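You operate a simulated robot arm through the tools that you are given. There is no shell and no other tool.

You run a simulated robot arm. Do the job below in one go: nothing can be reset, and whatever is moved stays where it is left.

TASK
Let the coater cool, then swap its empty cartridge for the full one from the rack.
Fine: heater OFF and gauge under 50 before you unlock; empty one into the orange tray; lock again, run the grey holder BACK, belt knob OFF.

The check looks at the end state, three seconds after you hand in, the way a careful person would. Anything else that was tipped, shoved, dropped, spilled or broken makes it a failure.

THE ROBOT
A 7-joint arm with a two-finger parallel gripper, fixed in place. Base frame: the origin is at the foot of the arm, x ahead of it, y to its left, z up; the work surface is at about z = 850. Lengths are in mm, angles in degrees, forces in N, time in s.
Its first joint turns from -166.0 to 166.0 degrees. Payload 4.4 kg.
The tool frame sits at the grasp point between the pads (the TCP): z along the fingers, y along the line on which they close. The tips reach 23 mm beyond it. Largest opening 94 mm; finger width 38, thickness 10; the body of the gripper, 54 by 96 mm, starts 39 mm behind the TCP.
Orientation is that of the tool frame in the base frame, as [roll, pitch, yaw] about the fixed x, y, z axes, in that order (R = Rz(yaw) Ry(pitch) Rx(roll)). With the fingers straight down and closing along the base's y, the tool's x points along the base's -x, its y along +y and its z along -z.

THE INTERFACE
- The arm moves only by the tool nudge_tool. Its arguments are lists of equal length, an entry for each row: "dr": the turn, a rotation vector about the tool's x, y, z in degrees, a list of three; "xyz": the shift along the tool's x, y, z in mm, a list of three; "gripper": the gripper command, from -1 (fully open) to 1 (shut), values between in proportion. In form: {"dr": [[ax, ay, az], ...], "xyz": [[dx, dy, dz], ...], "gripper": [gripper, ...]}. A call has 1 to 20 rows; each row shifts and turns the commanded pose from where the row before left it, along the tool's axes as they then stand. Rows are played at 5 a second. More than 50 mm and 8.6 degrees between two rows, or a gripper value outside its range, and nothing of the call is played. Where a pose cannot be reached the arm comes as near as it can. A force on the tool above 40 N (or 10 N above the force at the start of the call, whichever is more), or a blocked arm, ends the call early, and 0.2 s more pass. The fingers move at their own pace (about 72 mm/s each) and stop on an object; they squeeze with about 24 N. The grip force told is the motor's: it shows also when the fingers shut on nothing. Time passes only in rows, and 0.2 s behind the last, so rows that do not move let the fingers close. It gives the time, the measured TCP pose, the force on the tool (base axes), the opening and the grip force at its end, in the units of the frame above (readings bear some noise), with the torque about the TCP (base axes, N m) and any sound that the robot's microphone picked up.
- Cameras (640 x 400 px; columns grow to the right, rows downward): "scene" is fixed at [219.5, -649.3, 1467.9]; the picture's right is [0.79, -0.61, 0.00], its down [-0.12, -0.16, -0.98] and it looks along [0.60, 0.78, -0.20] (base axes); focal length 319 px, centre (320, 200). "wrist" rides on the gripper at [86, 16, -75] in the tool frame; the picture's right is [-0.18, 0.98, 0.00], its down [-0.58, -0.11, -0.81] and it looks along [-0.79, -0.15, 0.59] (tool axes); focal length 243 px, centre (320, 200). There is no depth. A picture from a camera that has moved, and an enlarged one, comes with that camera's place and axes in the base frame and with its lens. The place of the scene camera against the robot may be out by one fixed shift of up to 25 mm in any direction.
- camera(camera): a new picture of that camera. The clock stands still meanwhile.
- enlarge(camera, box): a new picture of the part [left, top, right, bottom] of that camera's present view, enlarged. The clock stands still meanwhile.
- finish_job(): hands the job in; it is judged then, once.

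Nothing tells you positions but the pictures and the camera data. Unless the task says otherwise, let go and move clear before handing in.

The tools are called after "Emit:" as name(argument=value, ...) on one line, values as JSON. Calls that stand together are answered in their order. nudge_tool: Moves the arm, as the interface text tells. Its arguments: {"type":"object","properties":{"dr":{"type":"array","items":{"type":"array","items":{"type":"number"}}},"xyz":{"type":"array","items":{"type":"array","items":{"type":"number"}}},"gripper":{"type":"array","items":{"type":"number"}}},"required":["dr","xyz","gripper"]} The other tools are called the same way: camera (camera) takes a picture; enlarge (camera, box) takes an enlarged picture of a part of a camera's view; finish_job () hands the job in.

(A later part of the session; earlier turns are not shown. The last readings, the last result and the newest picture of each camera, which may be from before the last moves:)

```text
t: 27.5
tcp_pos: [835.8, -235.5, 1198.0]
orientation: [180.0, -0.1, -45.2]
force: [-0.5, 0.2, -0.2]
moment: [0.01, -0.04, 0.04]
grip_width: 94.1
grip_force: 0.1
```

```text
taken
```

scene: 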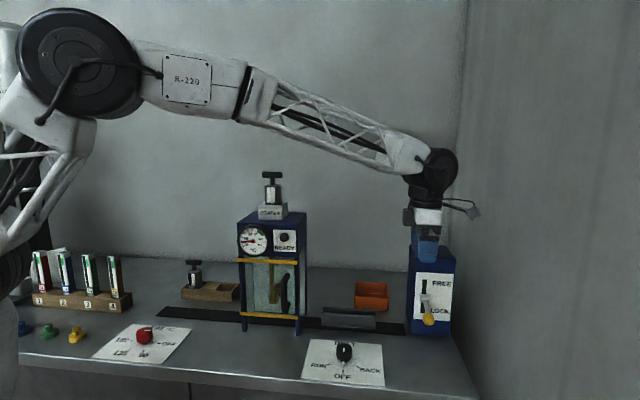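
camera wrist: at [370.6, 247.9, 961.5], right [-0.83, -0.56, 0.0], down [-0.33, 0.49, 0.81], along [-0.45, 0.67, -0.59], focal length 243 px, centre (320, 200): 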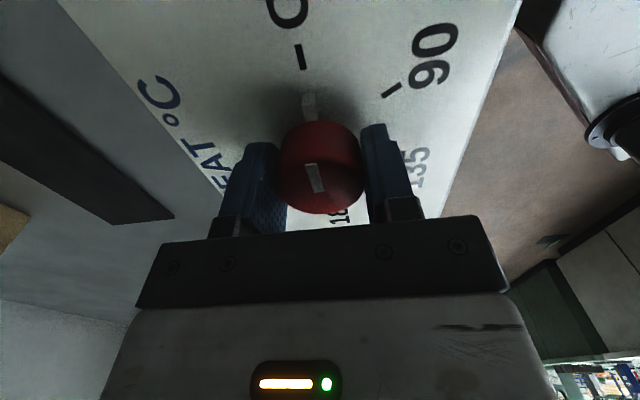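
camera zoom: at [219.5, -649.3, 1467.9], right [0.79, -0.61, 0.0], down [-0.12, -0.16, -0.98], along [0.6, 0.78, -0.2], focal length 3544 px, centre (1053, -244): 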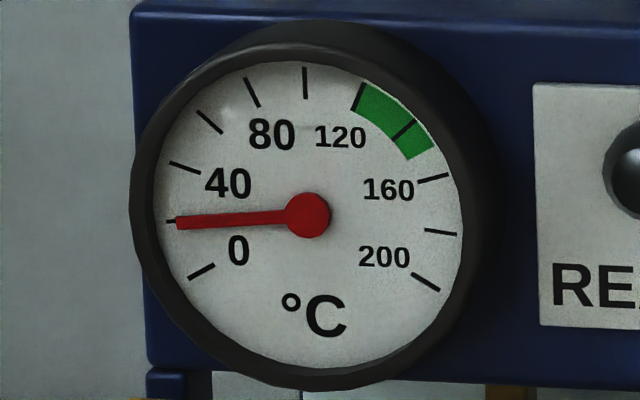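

The needle now lies flat at the 20 mark. Next I turn the hand so the wrist camera faces the lock box.

Emit:
nudge_tool(dr=[[0, 0, 8.2], [0, 0, 8.2], [0, 0, 8.2], [0, 0, 8.2], [0, 0, 8.2], [0, 0, 8.2], [0, 0, 8.2], [0, 0, 8.2], [0, 0, 8.2], [0, 0, 8.2], [0, 0, 8]], xyz=[[0, 0, 0], [0, 0, 0], [0, 0, 0], [0, 0, 0], [0, 0, 0], [0, 0, 0], [0, 0, 0], [0, 0, 0], [0, 0, 0], [0, 0, 0], [0, 0, 0]], gripper=[-1, -1, -1, -1, -1, -1, -1, -1, -1, -1, -1])

Emit:
camera(camera="wrist")

Emit:
enlarge(camera="scene", box=[234, 222, 274, 258])

```text
t: 29.9
tcp_pos: [837.6, -236.1, 1196.8]
orientation: [-180.0, 0.0, -135.3]
force: [0.0, 0.5, -0.4]
moment: [-0.01, 0.02, 0.01]
grip_width: 93.8
grip_force: 0.1
```

```text
taken
camera wrist: at [763.6, -285.7, 1271.5], right [-0.56, 0.83, 0.0], down [0.49, 0.33, 0.81], along [0.67, 0.45, -0.59], focal length 243 px, centre (320, 200)
```

wrist: 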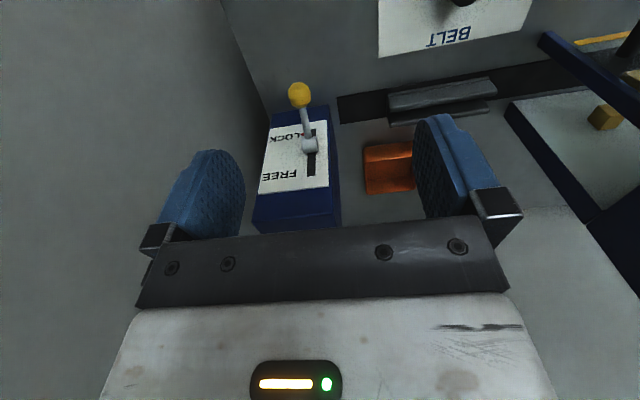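

```text
11.11 times, centred on (254, 240) of scene
camera zoom: at [219.5, -649.3, 1467.9], right [0.79, -0.61, 0.0], down [-0.12, -0.16, -0.98], along [0.6, 0.78, -0.2], focal length 3544 px, centre (1053, -244)
```

zoom: 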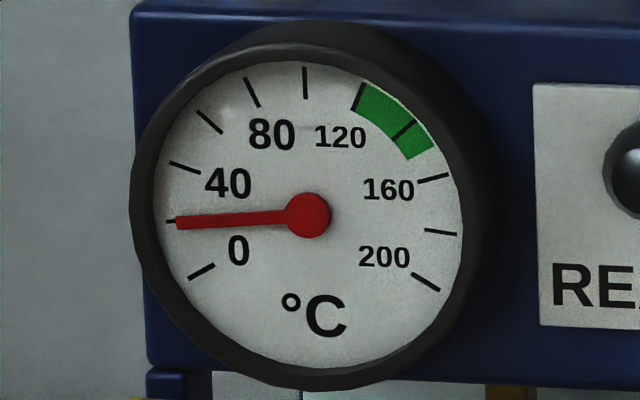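

The needle is flat and steady now. Let me zoom the wrist view on the lever to understand its travel and the box geometry.

Emit:
enlarge(camera="wrist", box=[230, 60, 390, 240])

Emit:
enlarge(camera="wrist", box=[330, 0, 560, 200])

Emit:
enlarge(camera="scene", box=[400, 235, 470, 345])

```text
2.22 times, centred on (310, 150) of wrist
camera zoom: at [763.6, -285.7, 1271.5], right [-0.56, 0.83, 0.0], down [0.49, 0.33, 0.81], along [0.67, 0.45, -0.59], focal length 539 px, centre (342, 311)
```

zoom: 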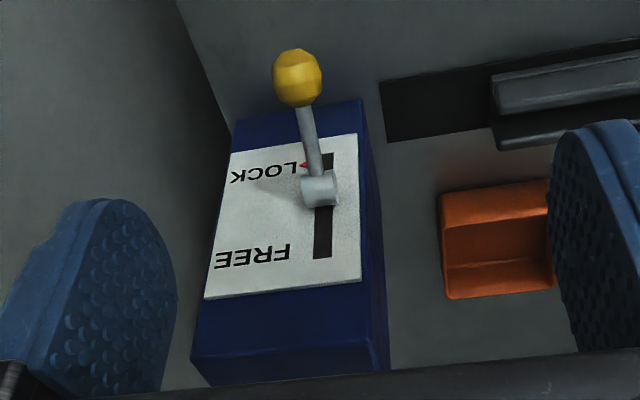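

```text
2.00 times, centred on (445, 100) of wrist
camera zoom: at [763.6, -285.7, 1271.5], right [-0.56, 0.83, 0.0], down [0.49, 0.33, 0.81], along [0.67, 0.45, -0.59], focal length 485 px, centre (70, 400)
```

zoom: 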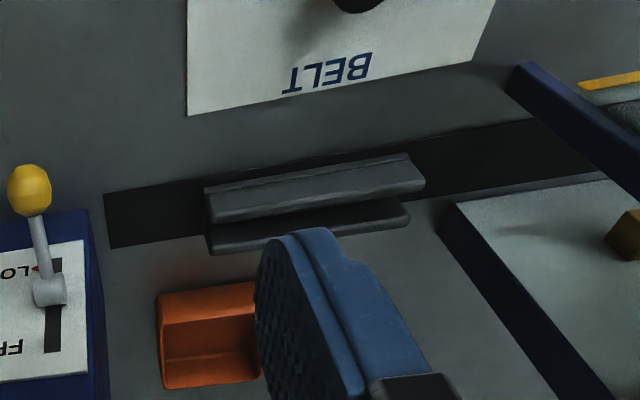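

```text
3.64 times, centred on (435, 290) of scene
camera zoom: at [219.5, -649.3, 1467.9], right [0.79, -0.61, 0.0], down [-0.12, -0.16, -0.98], along [0.6, 0.78, -0.2], focal length 1160 px, centre (-98, -127)
```

zoom: 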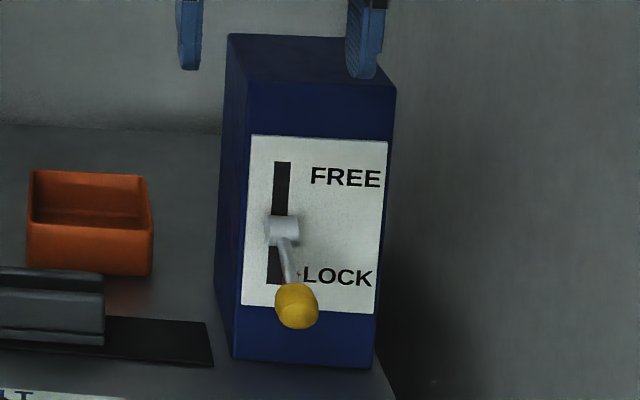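

The lever hub sits mid-slot at about (985, -156, 982) with the ball in front and below it, and a red mark shows LOCK. I'll move to just above the ball and look again.

Emit:
nudge_tool(dr=[[0, 0, 0], [0, 0, 0], [0, 0, 0], [0, 0, 0], [0, 0, 0]], xyz=[[-22.1, -11.6, 32], [-22.1, -11.6, 32], [-22.1, -11.6, 32], [-22, -11.6, 32], [0, 0, 0]], gripper=[-1, -1, -1, -1, -1])

Emit:
camera(camera="wrist")

Emit:
camera(camera="scene")

Emit:
enlarge(camera="scene", box=[234, 222, 274, 258])

```text
t: 31.1
tcp_pos: [934.1, -206.2, 1069.0]
orientation: [-180.0, -0.1, -135.2]
force: [0.9, -0.3, -0.5]
moment: [-0.01, -0.02, 0.02]
grip_width: 93.7
grip_force: 0.1
```

```text
taken
camera wrist: at [860.2, -257.1, 1143.6], right [-0.56, 0.83, 0.0], down [0.49, 0.33, 0.81], along [0.67, 0.45, -0.59], focal length 243 px, centre (320, 200)
```

wrist: 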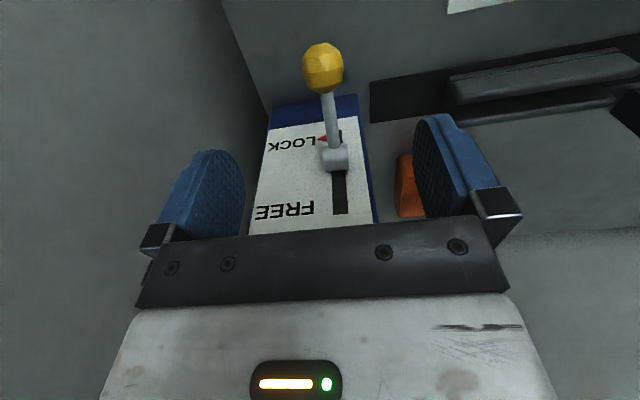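

```text
taken
```

scene: 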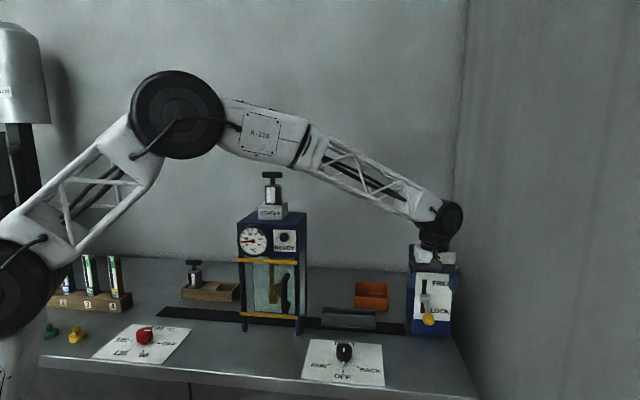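

```text
11.11 times, centred on (254, 240) of scene
camera zoom: at [219.5, -649.3, 1467.9], right [0.79, -0.61, 0.0], down [-0.12, -0.16, -0.98], along [0.6, 0.78, -0.2], focal length 3544 px, centre (1053, -244)
```

zoom: 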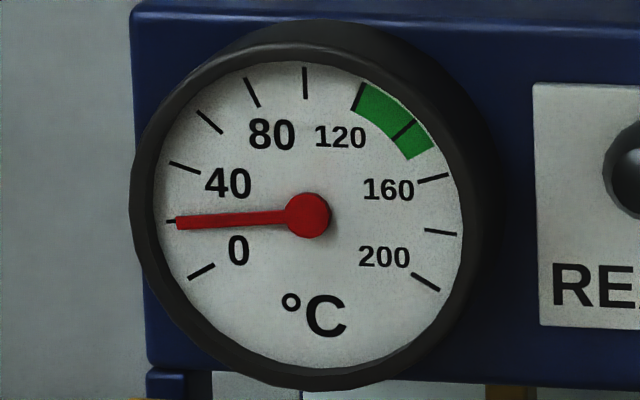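

The ball is at about (931, -206, 959), centred between the fingers. Before touching the lock I'll wait several seconds and confirm the gauge has settled.

Emit:
nudge_tool(dr=[[0, 0, 0], [0, 0, 0], [0, 0, 0], [0, 0, 0], [0, 0, 0], [0, 0, 0], [0, 0, 0], [0, 0, 0], [0, 0, 0], [0, 0, 0], [0, 0, 0], [0, 0, 0], [0, 0, 0], [0, 0, 0], [0, 0, 0], [0, 0, 0], [0, 0, 0], [0, 0, 0], [0, 0, 0], [0, 0, 0]], xyz=[[0, 0, 0], [0, 0, 0], [0, 0, 0], [0, 0, 0], [0, 0, 0], [0, 0, 0], [0, 0, 0], [0, 0, 0], [0, 0, 0], [0, 0, 0], [0, 0, 0], [0, 0, 0], [0, 0, 0], [0, 0, 0], [0, 0, 0], [0, 0, 0], [0, 0, 0], [0, 0, 0], [0, 0, 0], [0, 0, 0]], gripper=[-1, -1, -1, -1, -1, -1, -1, -1, -1, -1, -1, -1, -1, -1, -1, -1, -1, -1, -1, -1])

Emit:
enlarge(camera="scene", box=[234, 222, 274, 258])

Emit:
enlarge(camera="wrist", box=[250, 20, 400, 220])

```text
t: 35.3
tcp_pos: [932.4, -207.3, 1068.5]
orientation: [-179.9, 0.0, -135.2]
force: [0.7, 0.2, -0.3]
moment: [-0.05, 0.02, 0.02]
grip_width: 93.7
grip_force: 0.1
```

```text
11.11 times, centred on (254, 240) of scene
camera zoom: at [219.5, -649.3, 1467.9], right [0.79, -0.61, 0.0], down [-0.12, -0.16, -0.98], along [0.6, 0.78, -0.2], focal length 3544 px, centre (1053, -244)
```

zoom: 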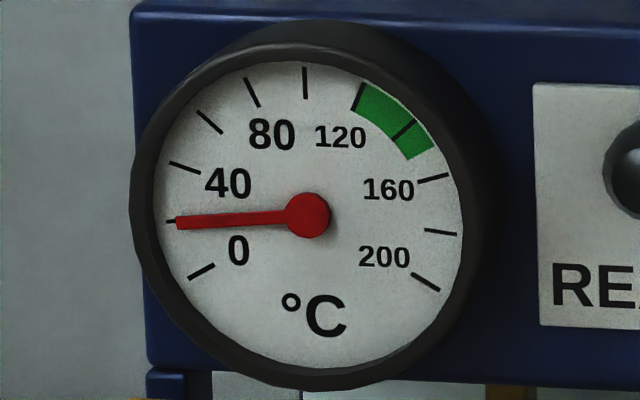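

```text
2.00 times, centred on (325, 120) of wrist
camera zoom: at [860.0, -257.1, 1143.7], right [-0.56, 0.83, 0.0], down [0.49, 0.33, 0.81], along [0.67, 0.45, -0.59], focal length 485 px, centre (310, 360)
```

zoom: 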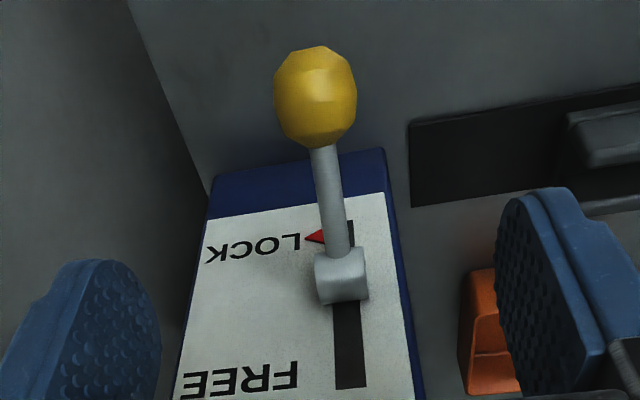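

The needle is settled and flat at 20 °C, the heater is OFF, so unlocking is now allowed. I'll descend around the ball and grip it gently to read any centring force.

Emit:
nudge_tool(dr=[[0, 0, 0], [0, 0, 0], [0, 0, 0], [0, 0, 0], [0, 0, 0], [0, 0, 0], [0, 0, 0]], xyz=[[1.4, 1.5, 40], [0, 0, 40], [0, 0, 30], [0, 0, 0], [0, 0, 0], [0, 0, 0], [0, 0, 0]], gripper=[-1, -1, -1, 1, 1, 1, 1])

Emit:
camera(camera="wrist")

```text
t: 36.9
tcp_pos: [931.2, -205.9, 957.6]
orientation: [-179.9, -0.1, -135.2]
force: [30.7, -24.2, -5.8]
moment: [-0.33, 0.28, -0.09]
grip_width: 31.1
grip_force: 45.1
```

```text
taken
camera wrist: at [857.7, -256.8, 1032.8], right [-0.56, 0.83, 0.0], down [0.49, 0.33, 0.81], along [0.67, 0.45, -0.59], focal length 243 px, centre (320, 200)
```

wrist: 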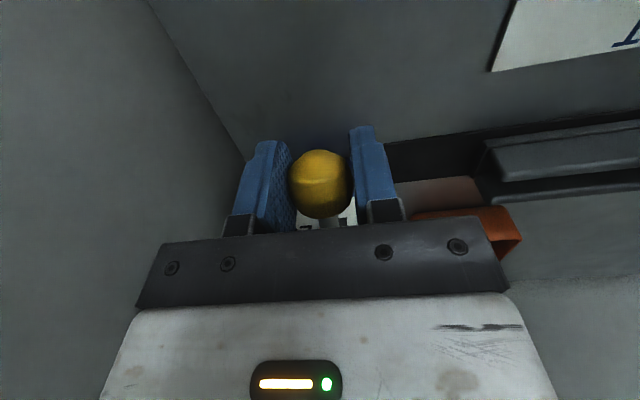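

Gripped at 31 mm with a 39 N side load. Easing 0.7 mm sideways to relieve it.

Emit:
nudge_tool(dr=[[0, 0, 0], [0, 0, 0]], xyz=[[0, -0.4, 0], [0, -0.4, 0]], gripper=[1, 1])

```text
t: 37.5
tcp_pos: [930.8, -207.5, 957.0]
orientation: [-179.9, 0.1, -135.3]
force: [25.1, -23.0, -2.0]
moment: [-0.12, 0.1, -0.06]
grip_width: 31.1
grip_force: 45.0
```

Emit:
nudge_tool(dr=[[0, 0, 0], [0, 0, 0], [0, 0, 0]], xyz=[[0, -0.6, 0], [0, -0.6, 0], [0, -0.6, 0]], gripper=[1, 1, 1])

```text
t: 38.3
tcp_pos: [932.0, -206.9, 957.9]
orientation: [179.9, 0.0, -135.1]
force: [-31.2, 11.0, 6.5]
moment: [0.69, -0.46, 0.1]
grip_width: 31.3
grip_force: 45.2
```

The load reversed, so I'll move back 0.8 mm and then start lifting the ball along its arc around the hub.

Emit:
nudge_tool(dr=[[0, 0, 0], [0, 0, 0], [0, 0, 0], [0, 0, 0]], xyz=[[0.3, 0.8, 0], [0.5, 0, -2], [0.6, 0, -3], [1.3, 0, -5]], gripper=[1, 1, 1, 1])

Emit:
camera(camera="wrist")

```text
t: 39.4
tcp_pos: [929.4, -209.7, 967.5]
orientation: [179.9, -0.1, -135.1]
force: [-4.1, 10.3, 2.5]
moment: [0.13, -0.01, 0.08]
grip_width: 31.3
grip_force: 45.1
stopped in row 4: the force on the tool passed its limit at 45 N (the readings are from after the stop); the commanded pose is now the measured one
```

```text
taken
camera wrist: at [855.8, -259.5, 1042.6], right [-0.56, 0.83, 0.0], down [0.49, 0.33, 0.81], along [0.66, 0.45, -0.59], focal length 243 px, centre (320, 200)
```

wrist: 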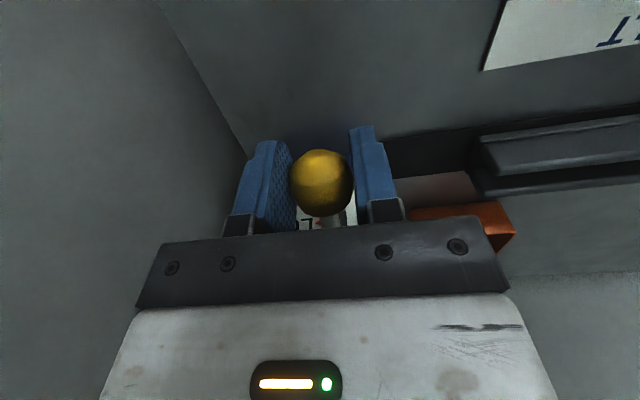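

The ball followed the hand up 10 mm. Continuing up the arc in smaller steps.

Emit:
nudge_tool(dr=[[0, 0, 0], [0, 0, 0], [0, 0, 0], [0, 0, 0], [0, 0, 0]], xyz=[[0.3, 0, -2], [0.4, 0, -3], [0.3, 0, -3], [0.2, 0, -3], [0.1, 0, -3]], gripper=[1, 1, 1, 1, 1])

Emit:
camera(camera="wrist")

Emit:
enlarge(camera="scene", box=[380, 235, 480, 345])

```text
t: 40.4
tcp_pos: [929.0, -210.0, 976.6]
orientation: [179.6, -0.2, -135.1]
force: [-2.0, 5.3, 0.0]
moment: [0.03, 0.0, 0.01]
grip_width: 31.4
grip_force: 45.2
stopped in row 5: the force on the tool passed its limit at 42 N (the readings are from after the stop); the commanded pose is now the measured one
```

```text
taken
camera wrist: at [855.1, -260.5, 1051.8], right [-0.56, 0.83, 0.0], down [0.49, 0.33, 0.8], along [0.66, 0.46, -0.6], focal length 243 px, centre (320, 200)
```

wrist: 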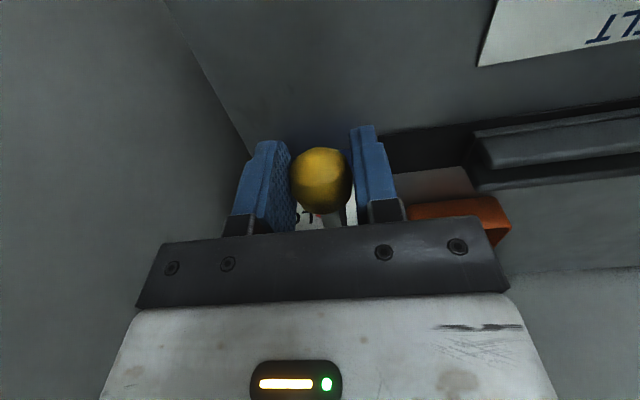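

```text
3.64 times, centred on (430, 290) of scene
camera zoom: at [219.5, -649.3, 1467.9], right [0.79, -0.61, 0.0], down [-0.12, -0.16, -0.98], along [0.6, 0.78, -0.2], focal length 1160 px, centre (-80, -127)
```

zoom: 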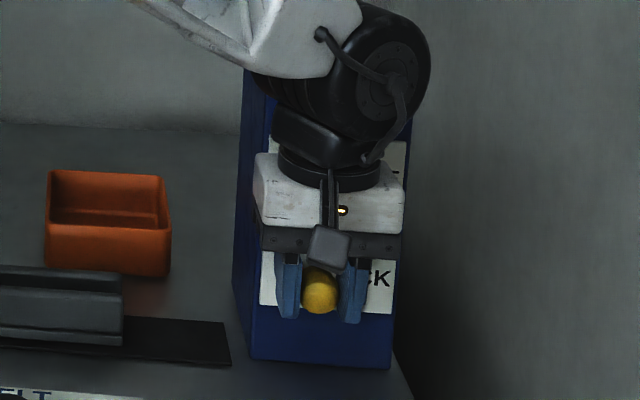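

Now at z=977 and still following. Continuing.

Emit:
nudge_tool(dr=[[0, 0, 0], [0, 0, 0], [0, 0, 0], [0, 0, 0], [0, 0, 0]], xyz=[[0.2, 0, -2], [0.1, 0, -3], [0, 0, -3], [-0.1, 0, -3], [-0.2, 0, -3]], gripper=[1, 1, 1, 1, 1])

Emit:
enlarge(camera="wrist", box=[240, 110, 400, 240])

```text
t: 41.6
tcp_pos: [928.4, -210.7, 988.5]
orientation: [179.7, -0.1, -135.3]
force: [-7.2, -9.3, -15.3]
moment: [-0.83, 0.84, -0.03]
grip_width: 31.5
grip_force: 45.8
```

```text
3.08 times, centred on (320, 175) of wrist
camera zoom: at [854.5, -261.1, 1064.9], right [-0.56, 0.83, 0.01], down [0.49, 0.33, 0.8], along [0.66, 0.45, -0.6], focal length 746 px, centre (320, 277)
```

zoom: 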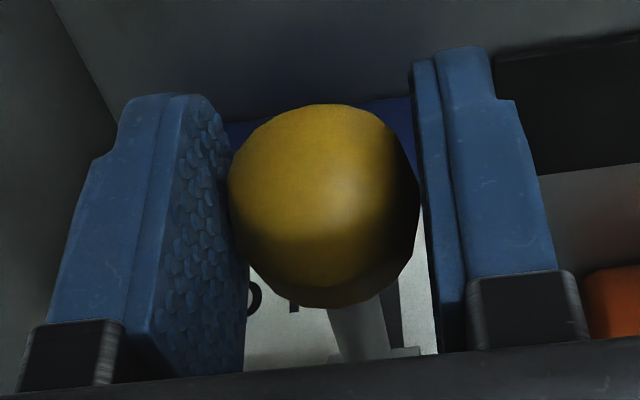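

Emit:
nudge_tool(dr=[[0, 0, 0], [0, 0, 0], [0, 0, 0], [0, 0, 0], [0, 0, 0]], xyz=[[0.2, 0, -2], [-0.2, 0, -3], [-0.3, 0, -3], [-0.4, 0, -3], [-0.5, 0, -3]], gripper=[1, 1, 1, 1, 1])

Emit:
camera(camera="wrist")

```text
t: 42.8
tcp_pos: [929.5, -208.5, 1005.2]
orientation: [179.6, -0.2, -135.1]
force: [-8.9, 3.7, -15.2]
moment: [-0.76, 0.97, 0.02]
grip_width: 31.3
grip_force: 44.9
```

```text
taken
camera wrist: at [856.4, -259.3, 1079.8], right [-0.56, 0.83, 0.01], down [0.49, 0.33, 0.8], along [0.66, 0.46, -0.6], focal length 243 px, centre (320, 200)
```

wrist: 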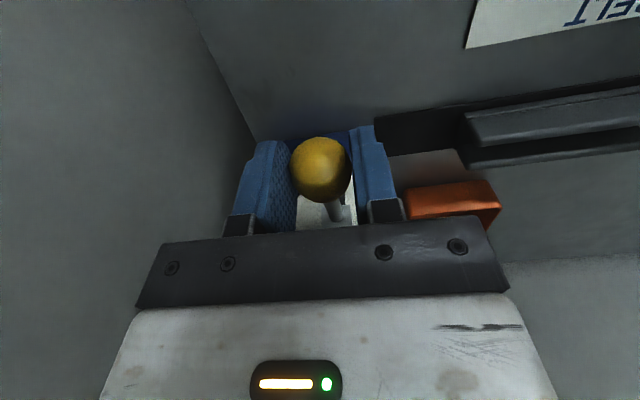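

The lever is past horizontal, though the ball slid down about 10 mm in the pads. I'll release and see whether the lever holds by itself, then re-grip centrally.

Emit:
nudge_tool(dr=[[0, 0, 0], [0, 0, 0], [0, 0, 0]], xyz=[[0, 0, 0], [0, 0, 0], [0, 0, 0]], gripper=[0, -0.2, -0.2])

Emit:
camera(camera="wrist")

Emit:
enlarge(camera="scene", box=[380, 235, 480, 345])

```text
t: 43.6
tcp_pos: [929.0, -209.0, 1004.0]
orientation: [179.8, -0.3, -135.2]
force: [-0.3, 0.0, -0.1]
moment: [-0.01, -0.01, -0.01]
grip_width: 56.6
grip_force: 0.1
```

```text
taken
camera wrist: at [856.5, -259.5, 1080.2], right [-0.56, 0.83, 0.0], down [0.49, 0.33, 0.8], along [0.66, 0.45, -0.59], focal length 243 px, centre (320, 200)
```

wrist: 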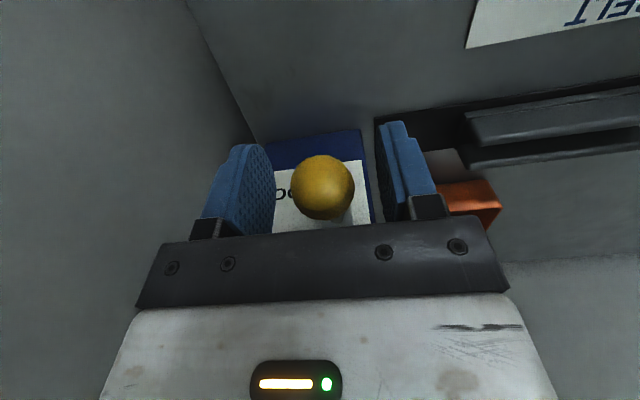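

```text
3.64 times, centred on (430, 290) of scene
camera zoom: at [219.5, -649.3, 1467.9], right [0.79, -0.61, 0.0], down [-0.12, -0.16, -0.98], along [0.6, 0.78, -0.2], focal length 1160 px, centre (-80, -127)
```

zoom: 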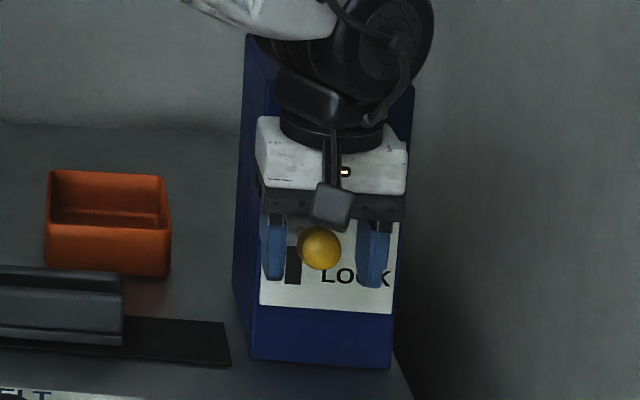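

On release the ball sprang further up, to z≈1007, which mirrors the LOCK position. I'll raise the hand clear and verify that the lever is at FREE.

Emit:
nudge_tool(dr=[[0, 0, 0], [0, 0, 0], [0, 0, 0], [0, 0, 0], [0, 0, 0]], xyz=[[0, 0, 0], [0, 0, -35], [0, 0, -40], [10, 0, -40], [30, 0, -30]], gripper=[-1, -1, -1, -1, -1])

Emit:
camera(camera="wrist")

Emit:
enlarge(camera="scene", box=[380, 235, 480, 345])

Emit:
camera(camera="scene")

```text
t: 44.8
tcp_pos: [902.5, -236.1, 1146.5]
orientation: [179.8, -0.2, -135.0]
force: [-0.3, 0.2, 0.1]
moment: [0.04, 0.0, -0.01]
grip_width: 94.1
grip_force: 0.1
```

```text
taken
camera wrist: at [829.8, -286.2, 1222.9], right [-0.56, 0.83, 0.01], down [0.49, 0.33, 0.8], along [0.66, 0.46, -0.6], focal length 243 px, centre (320, 200)
```

wrist: 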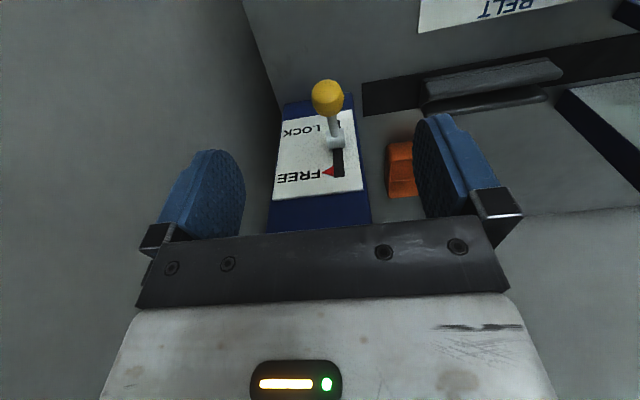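

```text
3.64 times, centred on (430, 290) of scene
camera zoom: at [219.5, -649.3, 1467.9], right [0.79, -0.61, 0.0], down [-0.12, -0.16, -0.98], along [0.6, 0.78, -0.2], focal length 1160 px, centre (-80, -127)
```

zoom: 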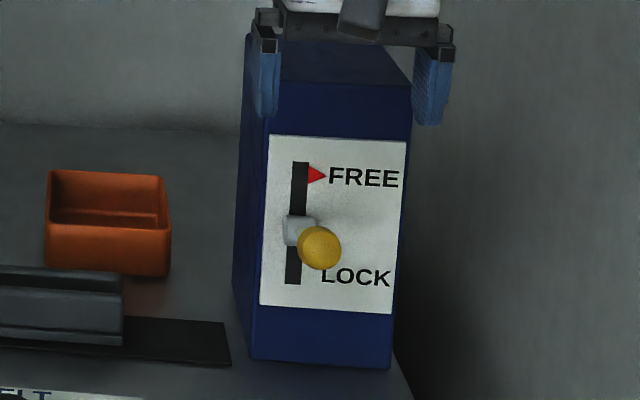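

```text
taken
```

scene: 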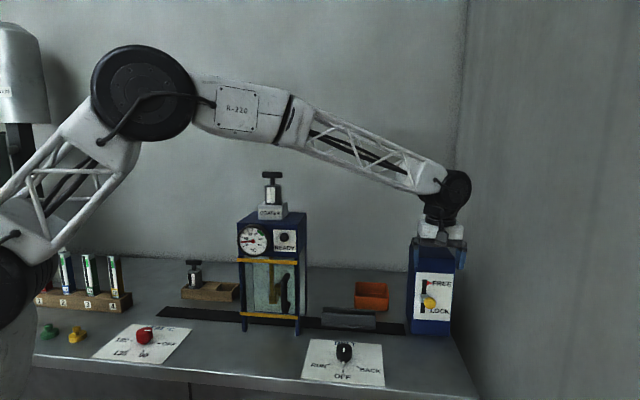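

The red indicator has moved to FREE, so the coater is unlocked. Next is the empty cartridge on top of the coater, which I estimate at (691, 195) with its handle at z≈1330; I'm moving to a high vantage point to measure it.

Emit:
nudge_tool(dr=[[0, 0, 0], [0, 0, 0], [0, 0, 0], [0, 0, 0], [0, 0, 0], [0, 0, 0], [0, 0, 0], [0, 0, 0], [0, 0, 0], [0, 0, 0], [0, 0, 0], [0, 0, 0], [0, 0, 0], [0, 0, 0], [0, 0, 0], [0, 0, 0], [0, 0, 0], [0, 0, 0]], xyz=[[0, 0, -42], [0, 0, -42], [0, 0, -42], [0, 0, -42], [0, 0, -42], [0, 0, -42], [0, 0, -42], [-9.44, 45.1, 0], [-9.44, 45.1, 0], [-9.44, 45.1, 0], [-9.44, 45.1, 0], [-9.44, 45.1, 0], [-9.44, 45.1, 0], [-9.44, 45.1, 0], [-9.44, 45.1, 0], [-9.44, 45.1, 0], [-9.44, 45.1, 0], [0, 0, 0]], gripper=[-1, -1, -1, -1, -1, -1, -1, -1, -1, -1, -1, -1, -1, -1, -1, -1, -1, -1])

Emit:
camera(camera="wrist")

Emit:
camera(camera="scene")

```text
t: 48.6
tcp_pos: [649.1, 147.8, 1447.2]
orientation: [179.7, -0.2, -135.2]
force: [-0.3, -0.4, -0.3]
moment: [-0.04, -0.03, 0.0]
grip_width: 94.1
grip_force: 0.1
```

```text
taken
camera wrist: at [576.7, 97.9, 1522.0], right [-0.56, 0.83, 0.0], down [0.49, 0.33, 0.8], along [0.66, 0.46, -0.6], focal length 243 px, centre (320, 200)
```

wrist: 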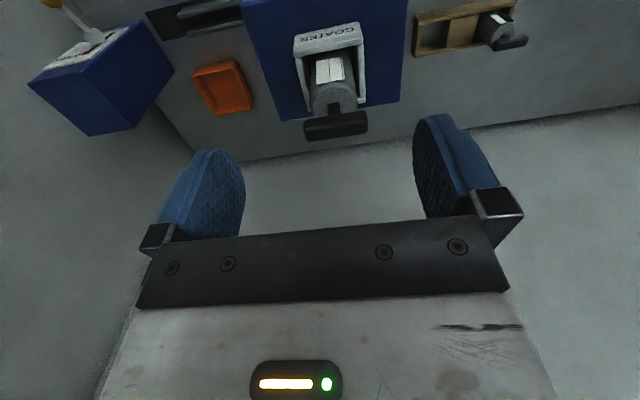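

```text
taken
```

scene: 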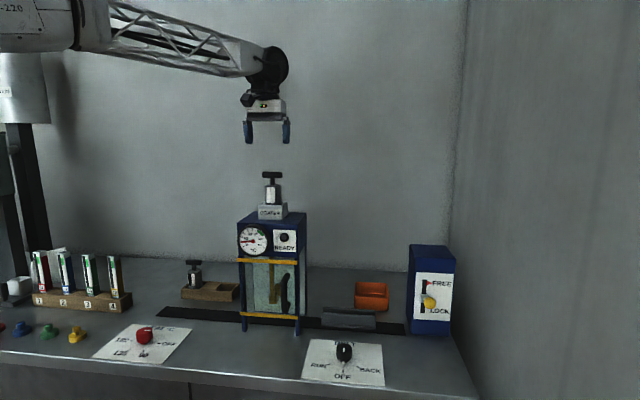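

Emit:
enlarge(camera="wrist", box=[240, 0, 420, 150])

Emit:
enlarge(camera="wrist", box=[400, 0, 560, 80])

Emit:
enlarge(camera="wrist", box=[140, 0, 280, 130])

```text
2.67 times, centred on (330, 75) of wrist
camera zoom: at [576.7, 97.9, 1522.0], right [-0.56, 0.83, 0.0], down [0.49, 0.33, 0.8], along [0.66, 0.46, -0.6], focal length 647 px, centre (293, 533)
```

zoom: 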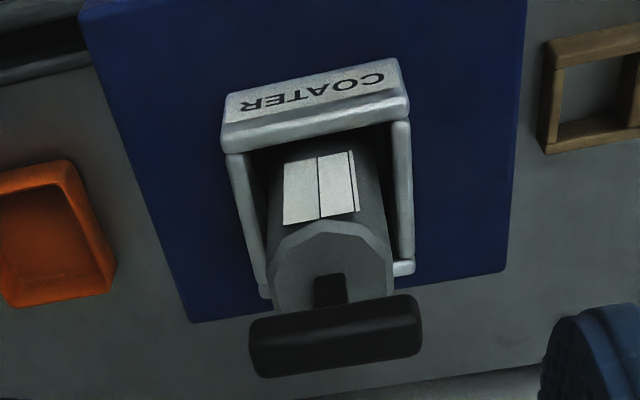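

```text
4.00 times, centred on (480, 40) of wrist
camera zoom: at [576.7, 97.9, 1522.0], right [-0.56, 0.83, 0.0], down [0.49, 0.33, 0.8], along [0.66, 0.46, -0.6], focal length 970 px, centre (-320, 840)
```

zoom: 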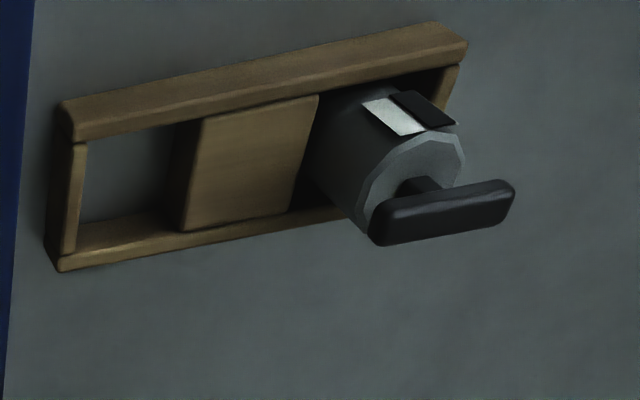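

```text
3.08 times, centred on (210, 65) of wrist
camera zoom: at [576.7, 97.9, 1522.0], right [-0.56, 0.83, 0.0], down [0.49, 0.33, 0.8], along [0.66, 0.46, -0.6], focal length 746 px, centre (658, 615)
```

zoom: 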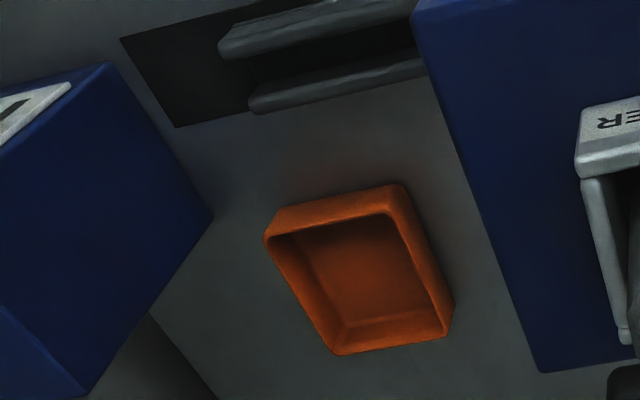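

I can see the empty cartridge in its open socket (all-white window), the full one in the rack (black level bar), and the orange tray centred at about (1011, 85). The handle bars lie along the table's long direction, so I'll rotate the hand to ψ=135° to grip across the bar and hover above it for an accurate fix.

Emit:
nudge_tool(dr=[[0.3, -0.2, 0], [0, 0, 8.2], [0, 0, 8.2], [0, 0, 8.2], [0, 0, 8.2], [0, 0, 8.2], [0, 0, 8.2], [0, 0, 8.2], [0, 0, 8.2], [0, 0, 8.2], [0, 0, 8.2], [0, 0, 7.8], [0, 0, 0], [0, 0, 0], [0, 0, 0]], xyz=[[0, 0, 0], [0, 0, 0], [0, 0, 0], [0, 0, 0], [0, 0, 0], [0, 0, 0], [0, 0, 0], [0, 0, 0], [0, 0, 0], [0, 0, 0], [0, 0, 0], [0, 0, 0], [2, 31, 10], [2, 31, 10], [0, 0, 0]], gripper=[-1, -1, -1, -1, -1, -1, -1, -1, -1, -1, -1, -1, -1, -1, -1])

Emit:
camera(camera="wrist")

Emit:
enlarge(camera="wrist", box=[220, 0, 420, 160])

Emit:
enlarge(camera="scene", box=[210, 90, 330, 250])

```text
t: 51.8
tcp_pos: [692.9, 193.2, 1425.4]
orientation: [-179.9, 0.0, 135.0]
force: [0.8, -0.9, -0.4]
moment: [0.01, -0.02, 0.02]
grip_width: 94.2
grip_force: 0.0
```

```text
taken
camera wrist: at [642.7, 265.1, 1501.3], right [0.82, 0.57, 0.0], down [0.33, -0.49, 0.81], along [0.46, -0.66, -0.59], focal length 243 px, centre (320, 200)
```

wrist: 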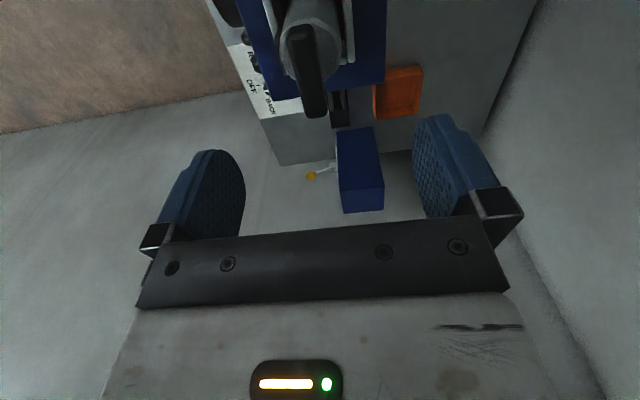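

```text
2.50 times, centred on (320, 80) of wrist
camera zoom: at [642.7, 265.1, 1501.3], right [0.82, 0.57, 0.0], down [0.33, -0.49, 0.81], along [0.46, -0.66, -0.59], focal length 606 px, centre (320, 500)
```

zoom: 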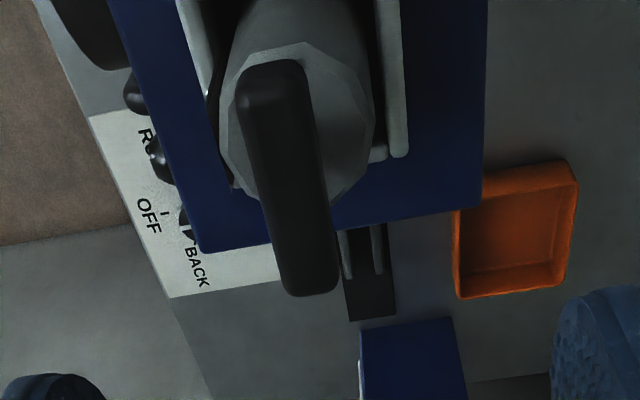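

```text
2.50 times, centred on (270, 170) of scene
camera zoom: at [219.5, -649.3, 1467.9], right [0.79, -0.61, 0.0], down [-0.12, -0.16, -0.98], along [0.6, 0.78, -0.2], focal length 797 px, centre (445, 275)
```

zoom: 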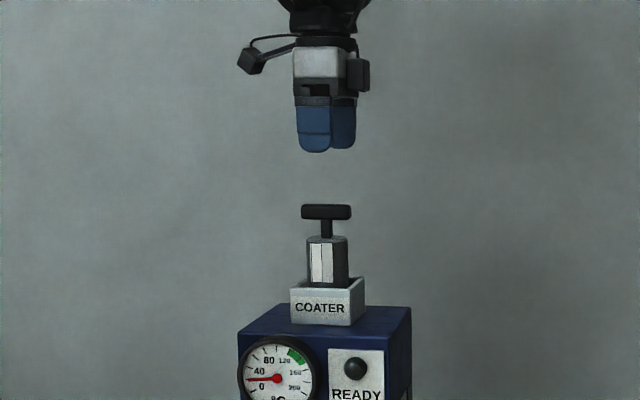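

The handle bar centre computes to (684, 190.5, 1330), about 18 mm thick. I'll shift over it, descend part-way and verify the alignment.

Emit:
nudge_tool(dr=[[0, 0, 0], [0, 0, 0], [0, 0, 0]], xyz=[[4.4, -8.2, 20], [0, 0, 23], [0, 0, 0]], gripper=[-1, -1, -1])

Emit:
camera(camera="wrist")

Emit:
enlarge(camera="scene", box=[210, 90, 330, 250])

```text
t: 52.6
tcp_pos: [683.0, 191.3, 1382.2]
orientation: [-179.9, 0.0, 135.1]
force: [1.0, 0.0, 0.3]
moment: [-0.01, 0.02, 0.01]
grip_width: 94.0
grip_force: 0.1
```

```text
taken
camera wrist: at [632.6, 263.2, 1457.9], right [0.82, 0.57, 0.0], down [0.33, -0.49, 0.81], along [0.46, -0.66, -0.59], focal length 243 px, centre (320, 200)
```

wrist: 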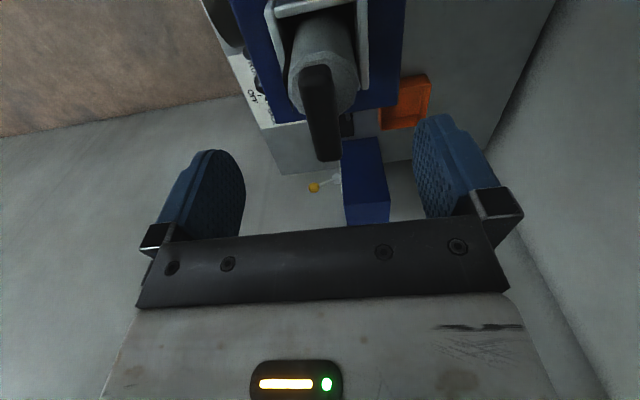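

```text
2.50 times, centred on (270, 170) of scene
camera zoom: at [219.5, -649.3, 1467.9], right [0.79, -0.61, 0.0], down [-0.12, -0.16, -0.98], along [0.6, 0.78, -0.2], focal length 797 px, centre (445, 275)
```

zoom: 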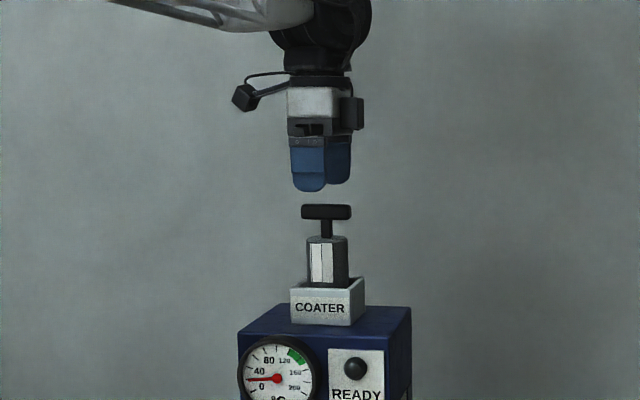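

Emit:
enlarge(camera="scene", box=[245, 130, 300, 190])

Emit:
enlarge(camera="wrist", box=[220, 0, 440, 240])

```text
6.67 times, centred on (272, 160) of scene
camera zoom: at [219.5, -649.3, 1467.9], right [0.79, -0.61, 0.0], down [-0.12, -0.16, -0.98], along [0.6, 0.78, -0.2], focal length 2126 px, centre (637, 467)
```

zoom: 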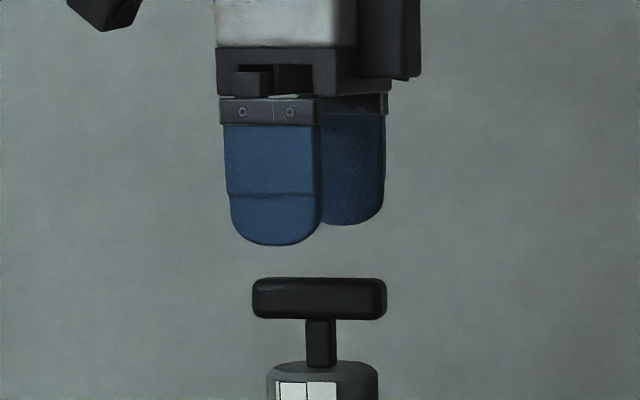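

```text
1.67 times, centred on (330, 120) of wrist
camera zoom: at [632.6, 263.2, 1457.9], right [0.82, 0.57, 0.0], down [0.33, -0.49, 0.81], along [0.46, -0.66, -0.59], focal length 404 px, centre (303, 333)
```

zoom: 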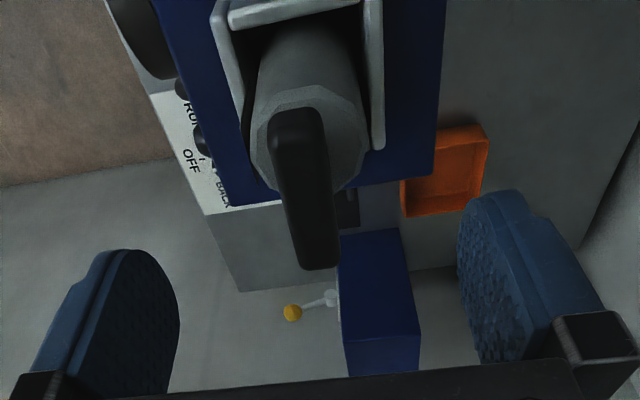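

Alignment agrees between both cameras (bar centre z≈1331). Descending 51 mm and closing on the bar.

Emit:
nudge_tool(dr=[[0, 0, 0], [0, 0, 0], [0, 0, 0], [0, 0, 0], [0, 0, 0], [0, 0, 0], [0, 0, 0], [0, 0, 0]], xyz=[[-1, 0, 20], [0, 0, 20], [0, 0, 11], [0, 0, 0], [0, 0, 0], [0, 0, 0], [0, 0, 0], [0, 0, 0]], gripper=[-1, -1, -1, 0.3, 1, 1, 1, 1])

Emit:
camera(camera="wrist")

Emit:
enlarge(camera="scene", box=[230, 130, 310, 230])

```text
t: 54.4
tcp_pos: [685.8, 189.5, 1332.3]
orientation: [-180.0, 0.0, 135.1]
force: [0.6, -0.5, -0.1]
moment: [0.0, -0.03, -0.03]
grip_width: 17.9
grip_force: 23.8
```

```text
taken
camera wrist: at [635.7, 262.4, 1407.6], right [0.82, 0.57, 0.0], down [0.34, -0.49, 0.81], along [0.46, -0.66, -0.59], focal length 243 px, centre (320, 200)
```

wrist: 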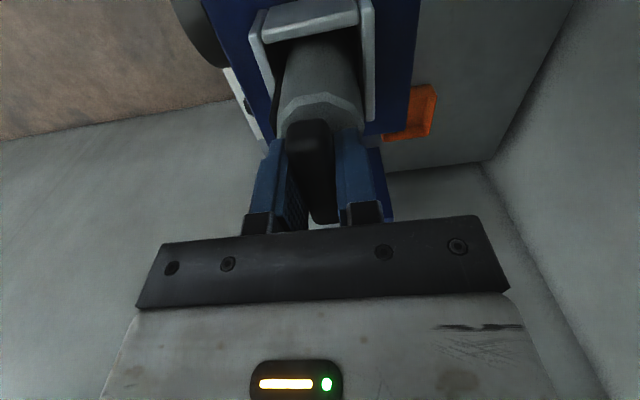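

```text
4.00 times, centred on (270, 180) of scene
camera zoom: at [219.5, -649.3, 1467.9], right [0.79, -0.61, 0.0], down [-0.12, -0.16, -0.98], along [0.6, 0.78, -0.2], focal length 1276 px, centre (520, 280)
```

zoom: 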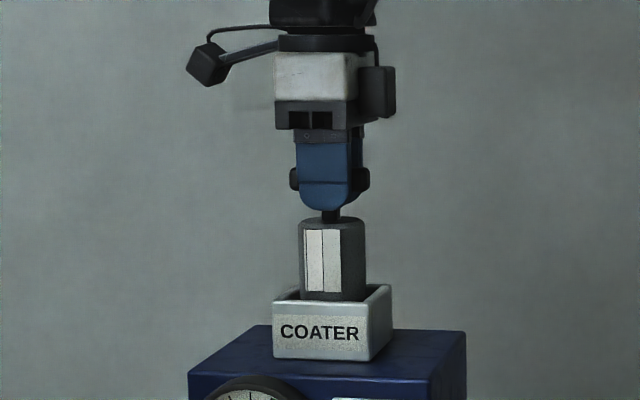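

A clean grip at 17.9 mm with no side load. Lifting straight up, slowly at first.

Emit:
nudge_tool(dr=[[0, 0, 0], [0, 0, 0], [0, 0, 0], [0, 0, 0], [0, 0, 0], [0, 0, 0], [0, 0, 0], [0, 0, 0]], xyz=[[0, 0, -5], [0, 0, -5], [0, 0, -10], [0, 0, -15], [0, 0, -20], [0, 0, -20], [0, 0, -25], [0, 0, -20]], gripper=[1, 1, 1, 1, 1, 1, 1, 1])

Emit:
enlarge(camera="scene", box=[220, 90, 320, 230])

Emit:
camera(camera="wrist")

```text
t: 56.2
tcp_pos: [684.7, 190.4, 1452.3]
orientation: [180.0, 0.0, 135.1]
force: [0.5, 0.5, -3.4]
moment: [-0.01, -0.01, -0.01]
grip_width: 17.7
grip_force: 24.4
```

```text
2.86 times, centred on (270, 160) of scene
camera zoom: at [219.5, -649.3, 1467.9], right [0.79, -0.61, 0.0], down [-0.12, -0.16, -0.98], along [0.6, 0.78, -0.2], focal length 911 px, centre (463, 314)
```

zoom: 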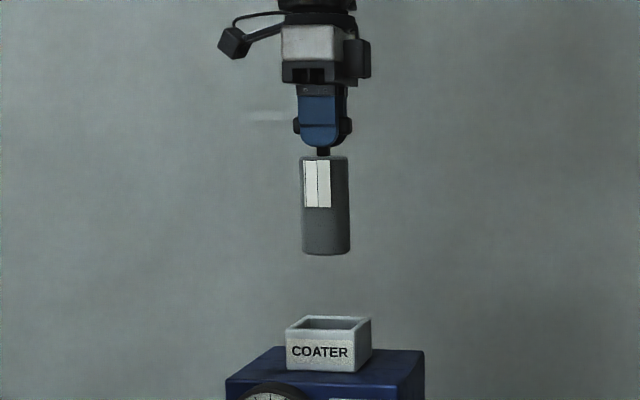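

```text
taken
camera wrist: at [634.7, 262.6, 1527.2], right [0.82, 0.57, 0.0], down [0.34, -0.49, 0.81], along [0.46, -0.66, -0.59], focal length 243 px, centre (320, 200)
```

wrist: 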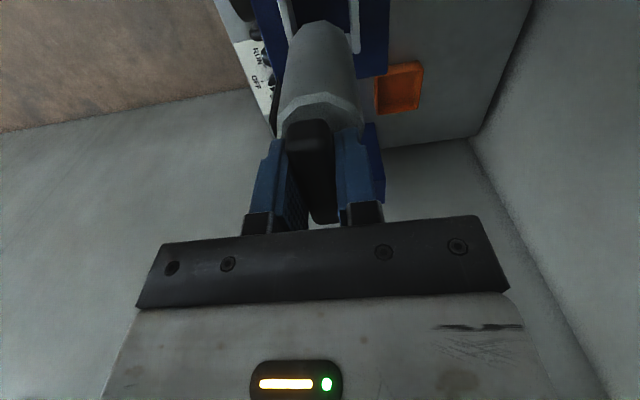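

The cartridge came out cleanly and hangs straight; its bottom is about 131 mm below the TCP. I'll measure the orange tray from this view.

Emit:
enlarge(camera="wrist", box=[350, 40, 450, 130])

Emit:
enlarge(camera="scene", box=[330, 260, 420, 340])

```text
4.44 times, centred on (400, 85) of wrist
camera zoom: at [634.7, 262.6, 1527.2], right [0.82, 0.57, 0.0], down [0.34, -0.49, 0.81], along [0.46, -0.66, -0.59], focal length 1078 px, centre (-36, 711)
```

zoom: 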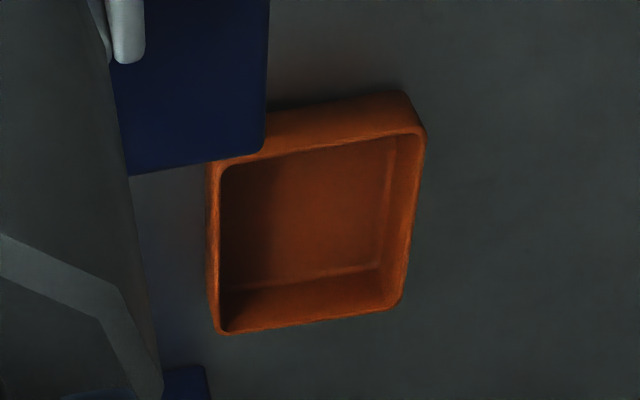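

```text
5.00 times, centred on (375, 300) of scene
camera zoom: at [219.5, -649.3, 1467.9], right [0.79, -0.61, 0.0], down [-0.12, -0.16, -0.98], along [0.6, 0.78, -0.2], focal length 1595 px, centre (45, -300)
```

zoom: 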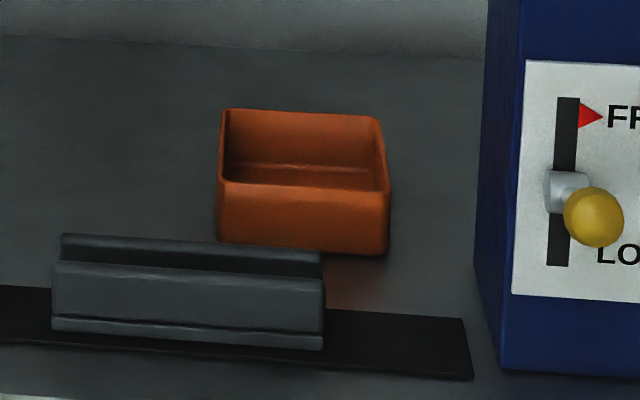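

The tray is about 120 mm square, aligned with the table, centred near (1020, 82), with its rim at z≈893. It lies at the edge of my reach, so I'll aim at its near half, about (992, 82). I carry the cartridge over high first.

Emit:
nudge_tool(dr=[[0, 0, 0], [0, 0, 0], [0, 0, 0], [0, 0, 0], [0, 0, 0], [0, 0, 0], [0, 0, 0], [0, 0, 0], [0, 0, 0], [0, 0, 0], [0, 0, 0], [0, 0, 0], [0, 0, 0], [0, 0, 0]], xyz=[[-36.8, 17.5, 0], [-36.8, 17.5, 0], [-36.8, 17.5, 0], [-36.8, 17.5, 0], [-36.8, 17.5, 0], [-36.8, 17.5, 0], [-36.8, 17.5, 0], [-36.6, 17.6, 0], [0, 0, 40], [0, 0, 40], [0, 0, 40], [0, 0, 40], [0, 0, 40], [0, 0, 40]], gripper=[1, 1, 1, 1, 1, 1, 1, 1, 1, 1, 1, 1, 1, 1])

Emit:
camera(camera="wrist")

Emit:
camera(camera="scene")

```text
t: 59.2
tcp_pos: [989.9, 81.4, 1213.7]
orientation: [179.9, 0.0, 135.1]
force: [0.2, 1.1, -2.8]
moment: [0.0, 0.01, 0.01]
grip_width: 17.8
grip_force: 24.6
```

```text
taken
camera wrist: at [939.3, 153.4, 1287.7], right [0.82, 0.57, 0.0], down [0.33, -0.49, 0.81], along [0.46, -0.66, -0.59], focal length 243 px, centre (320, 200)
```

wrist: 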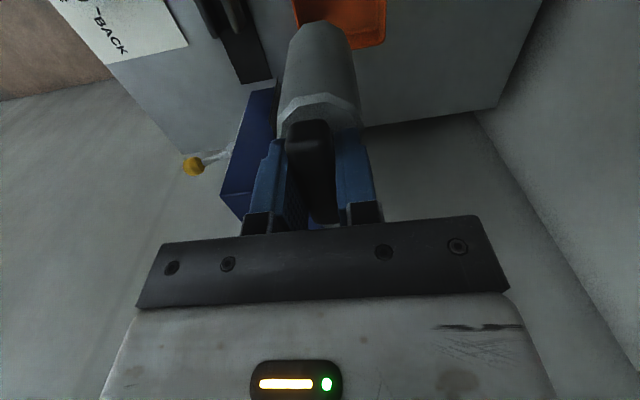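

```text
taken
```

scene: 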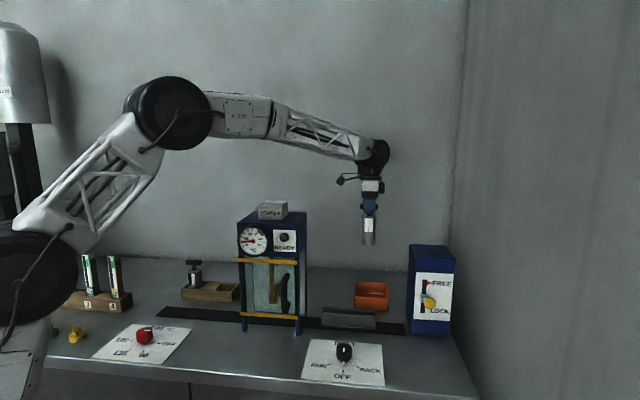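

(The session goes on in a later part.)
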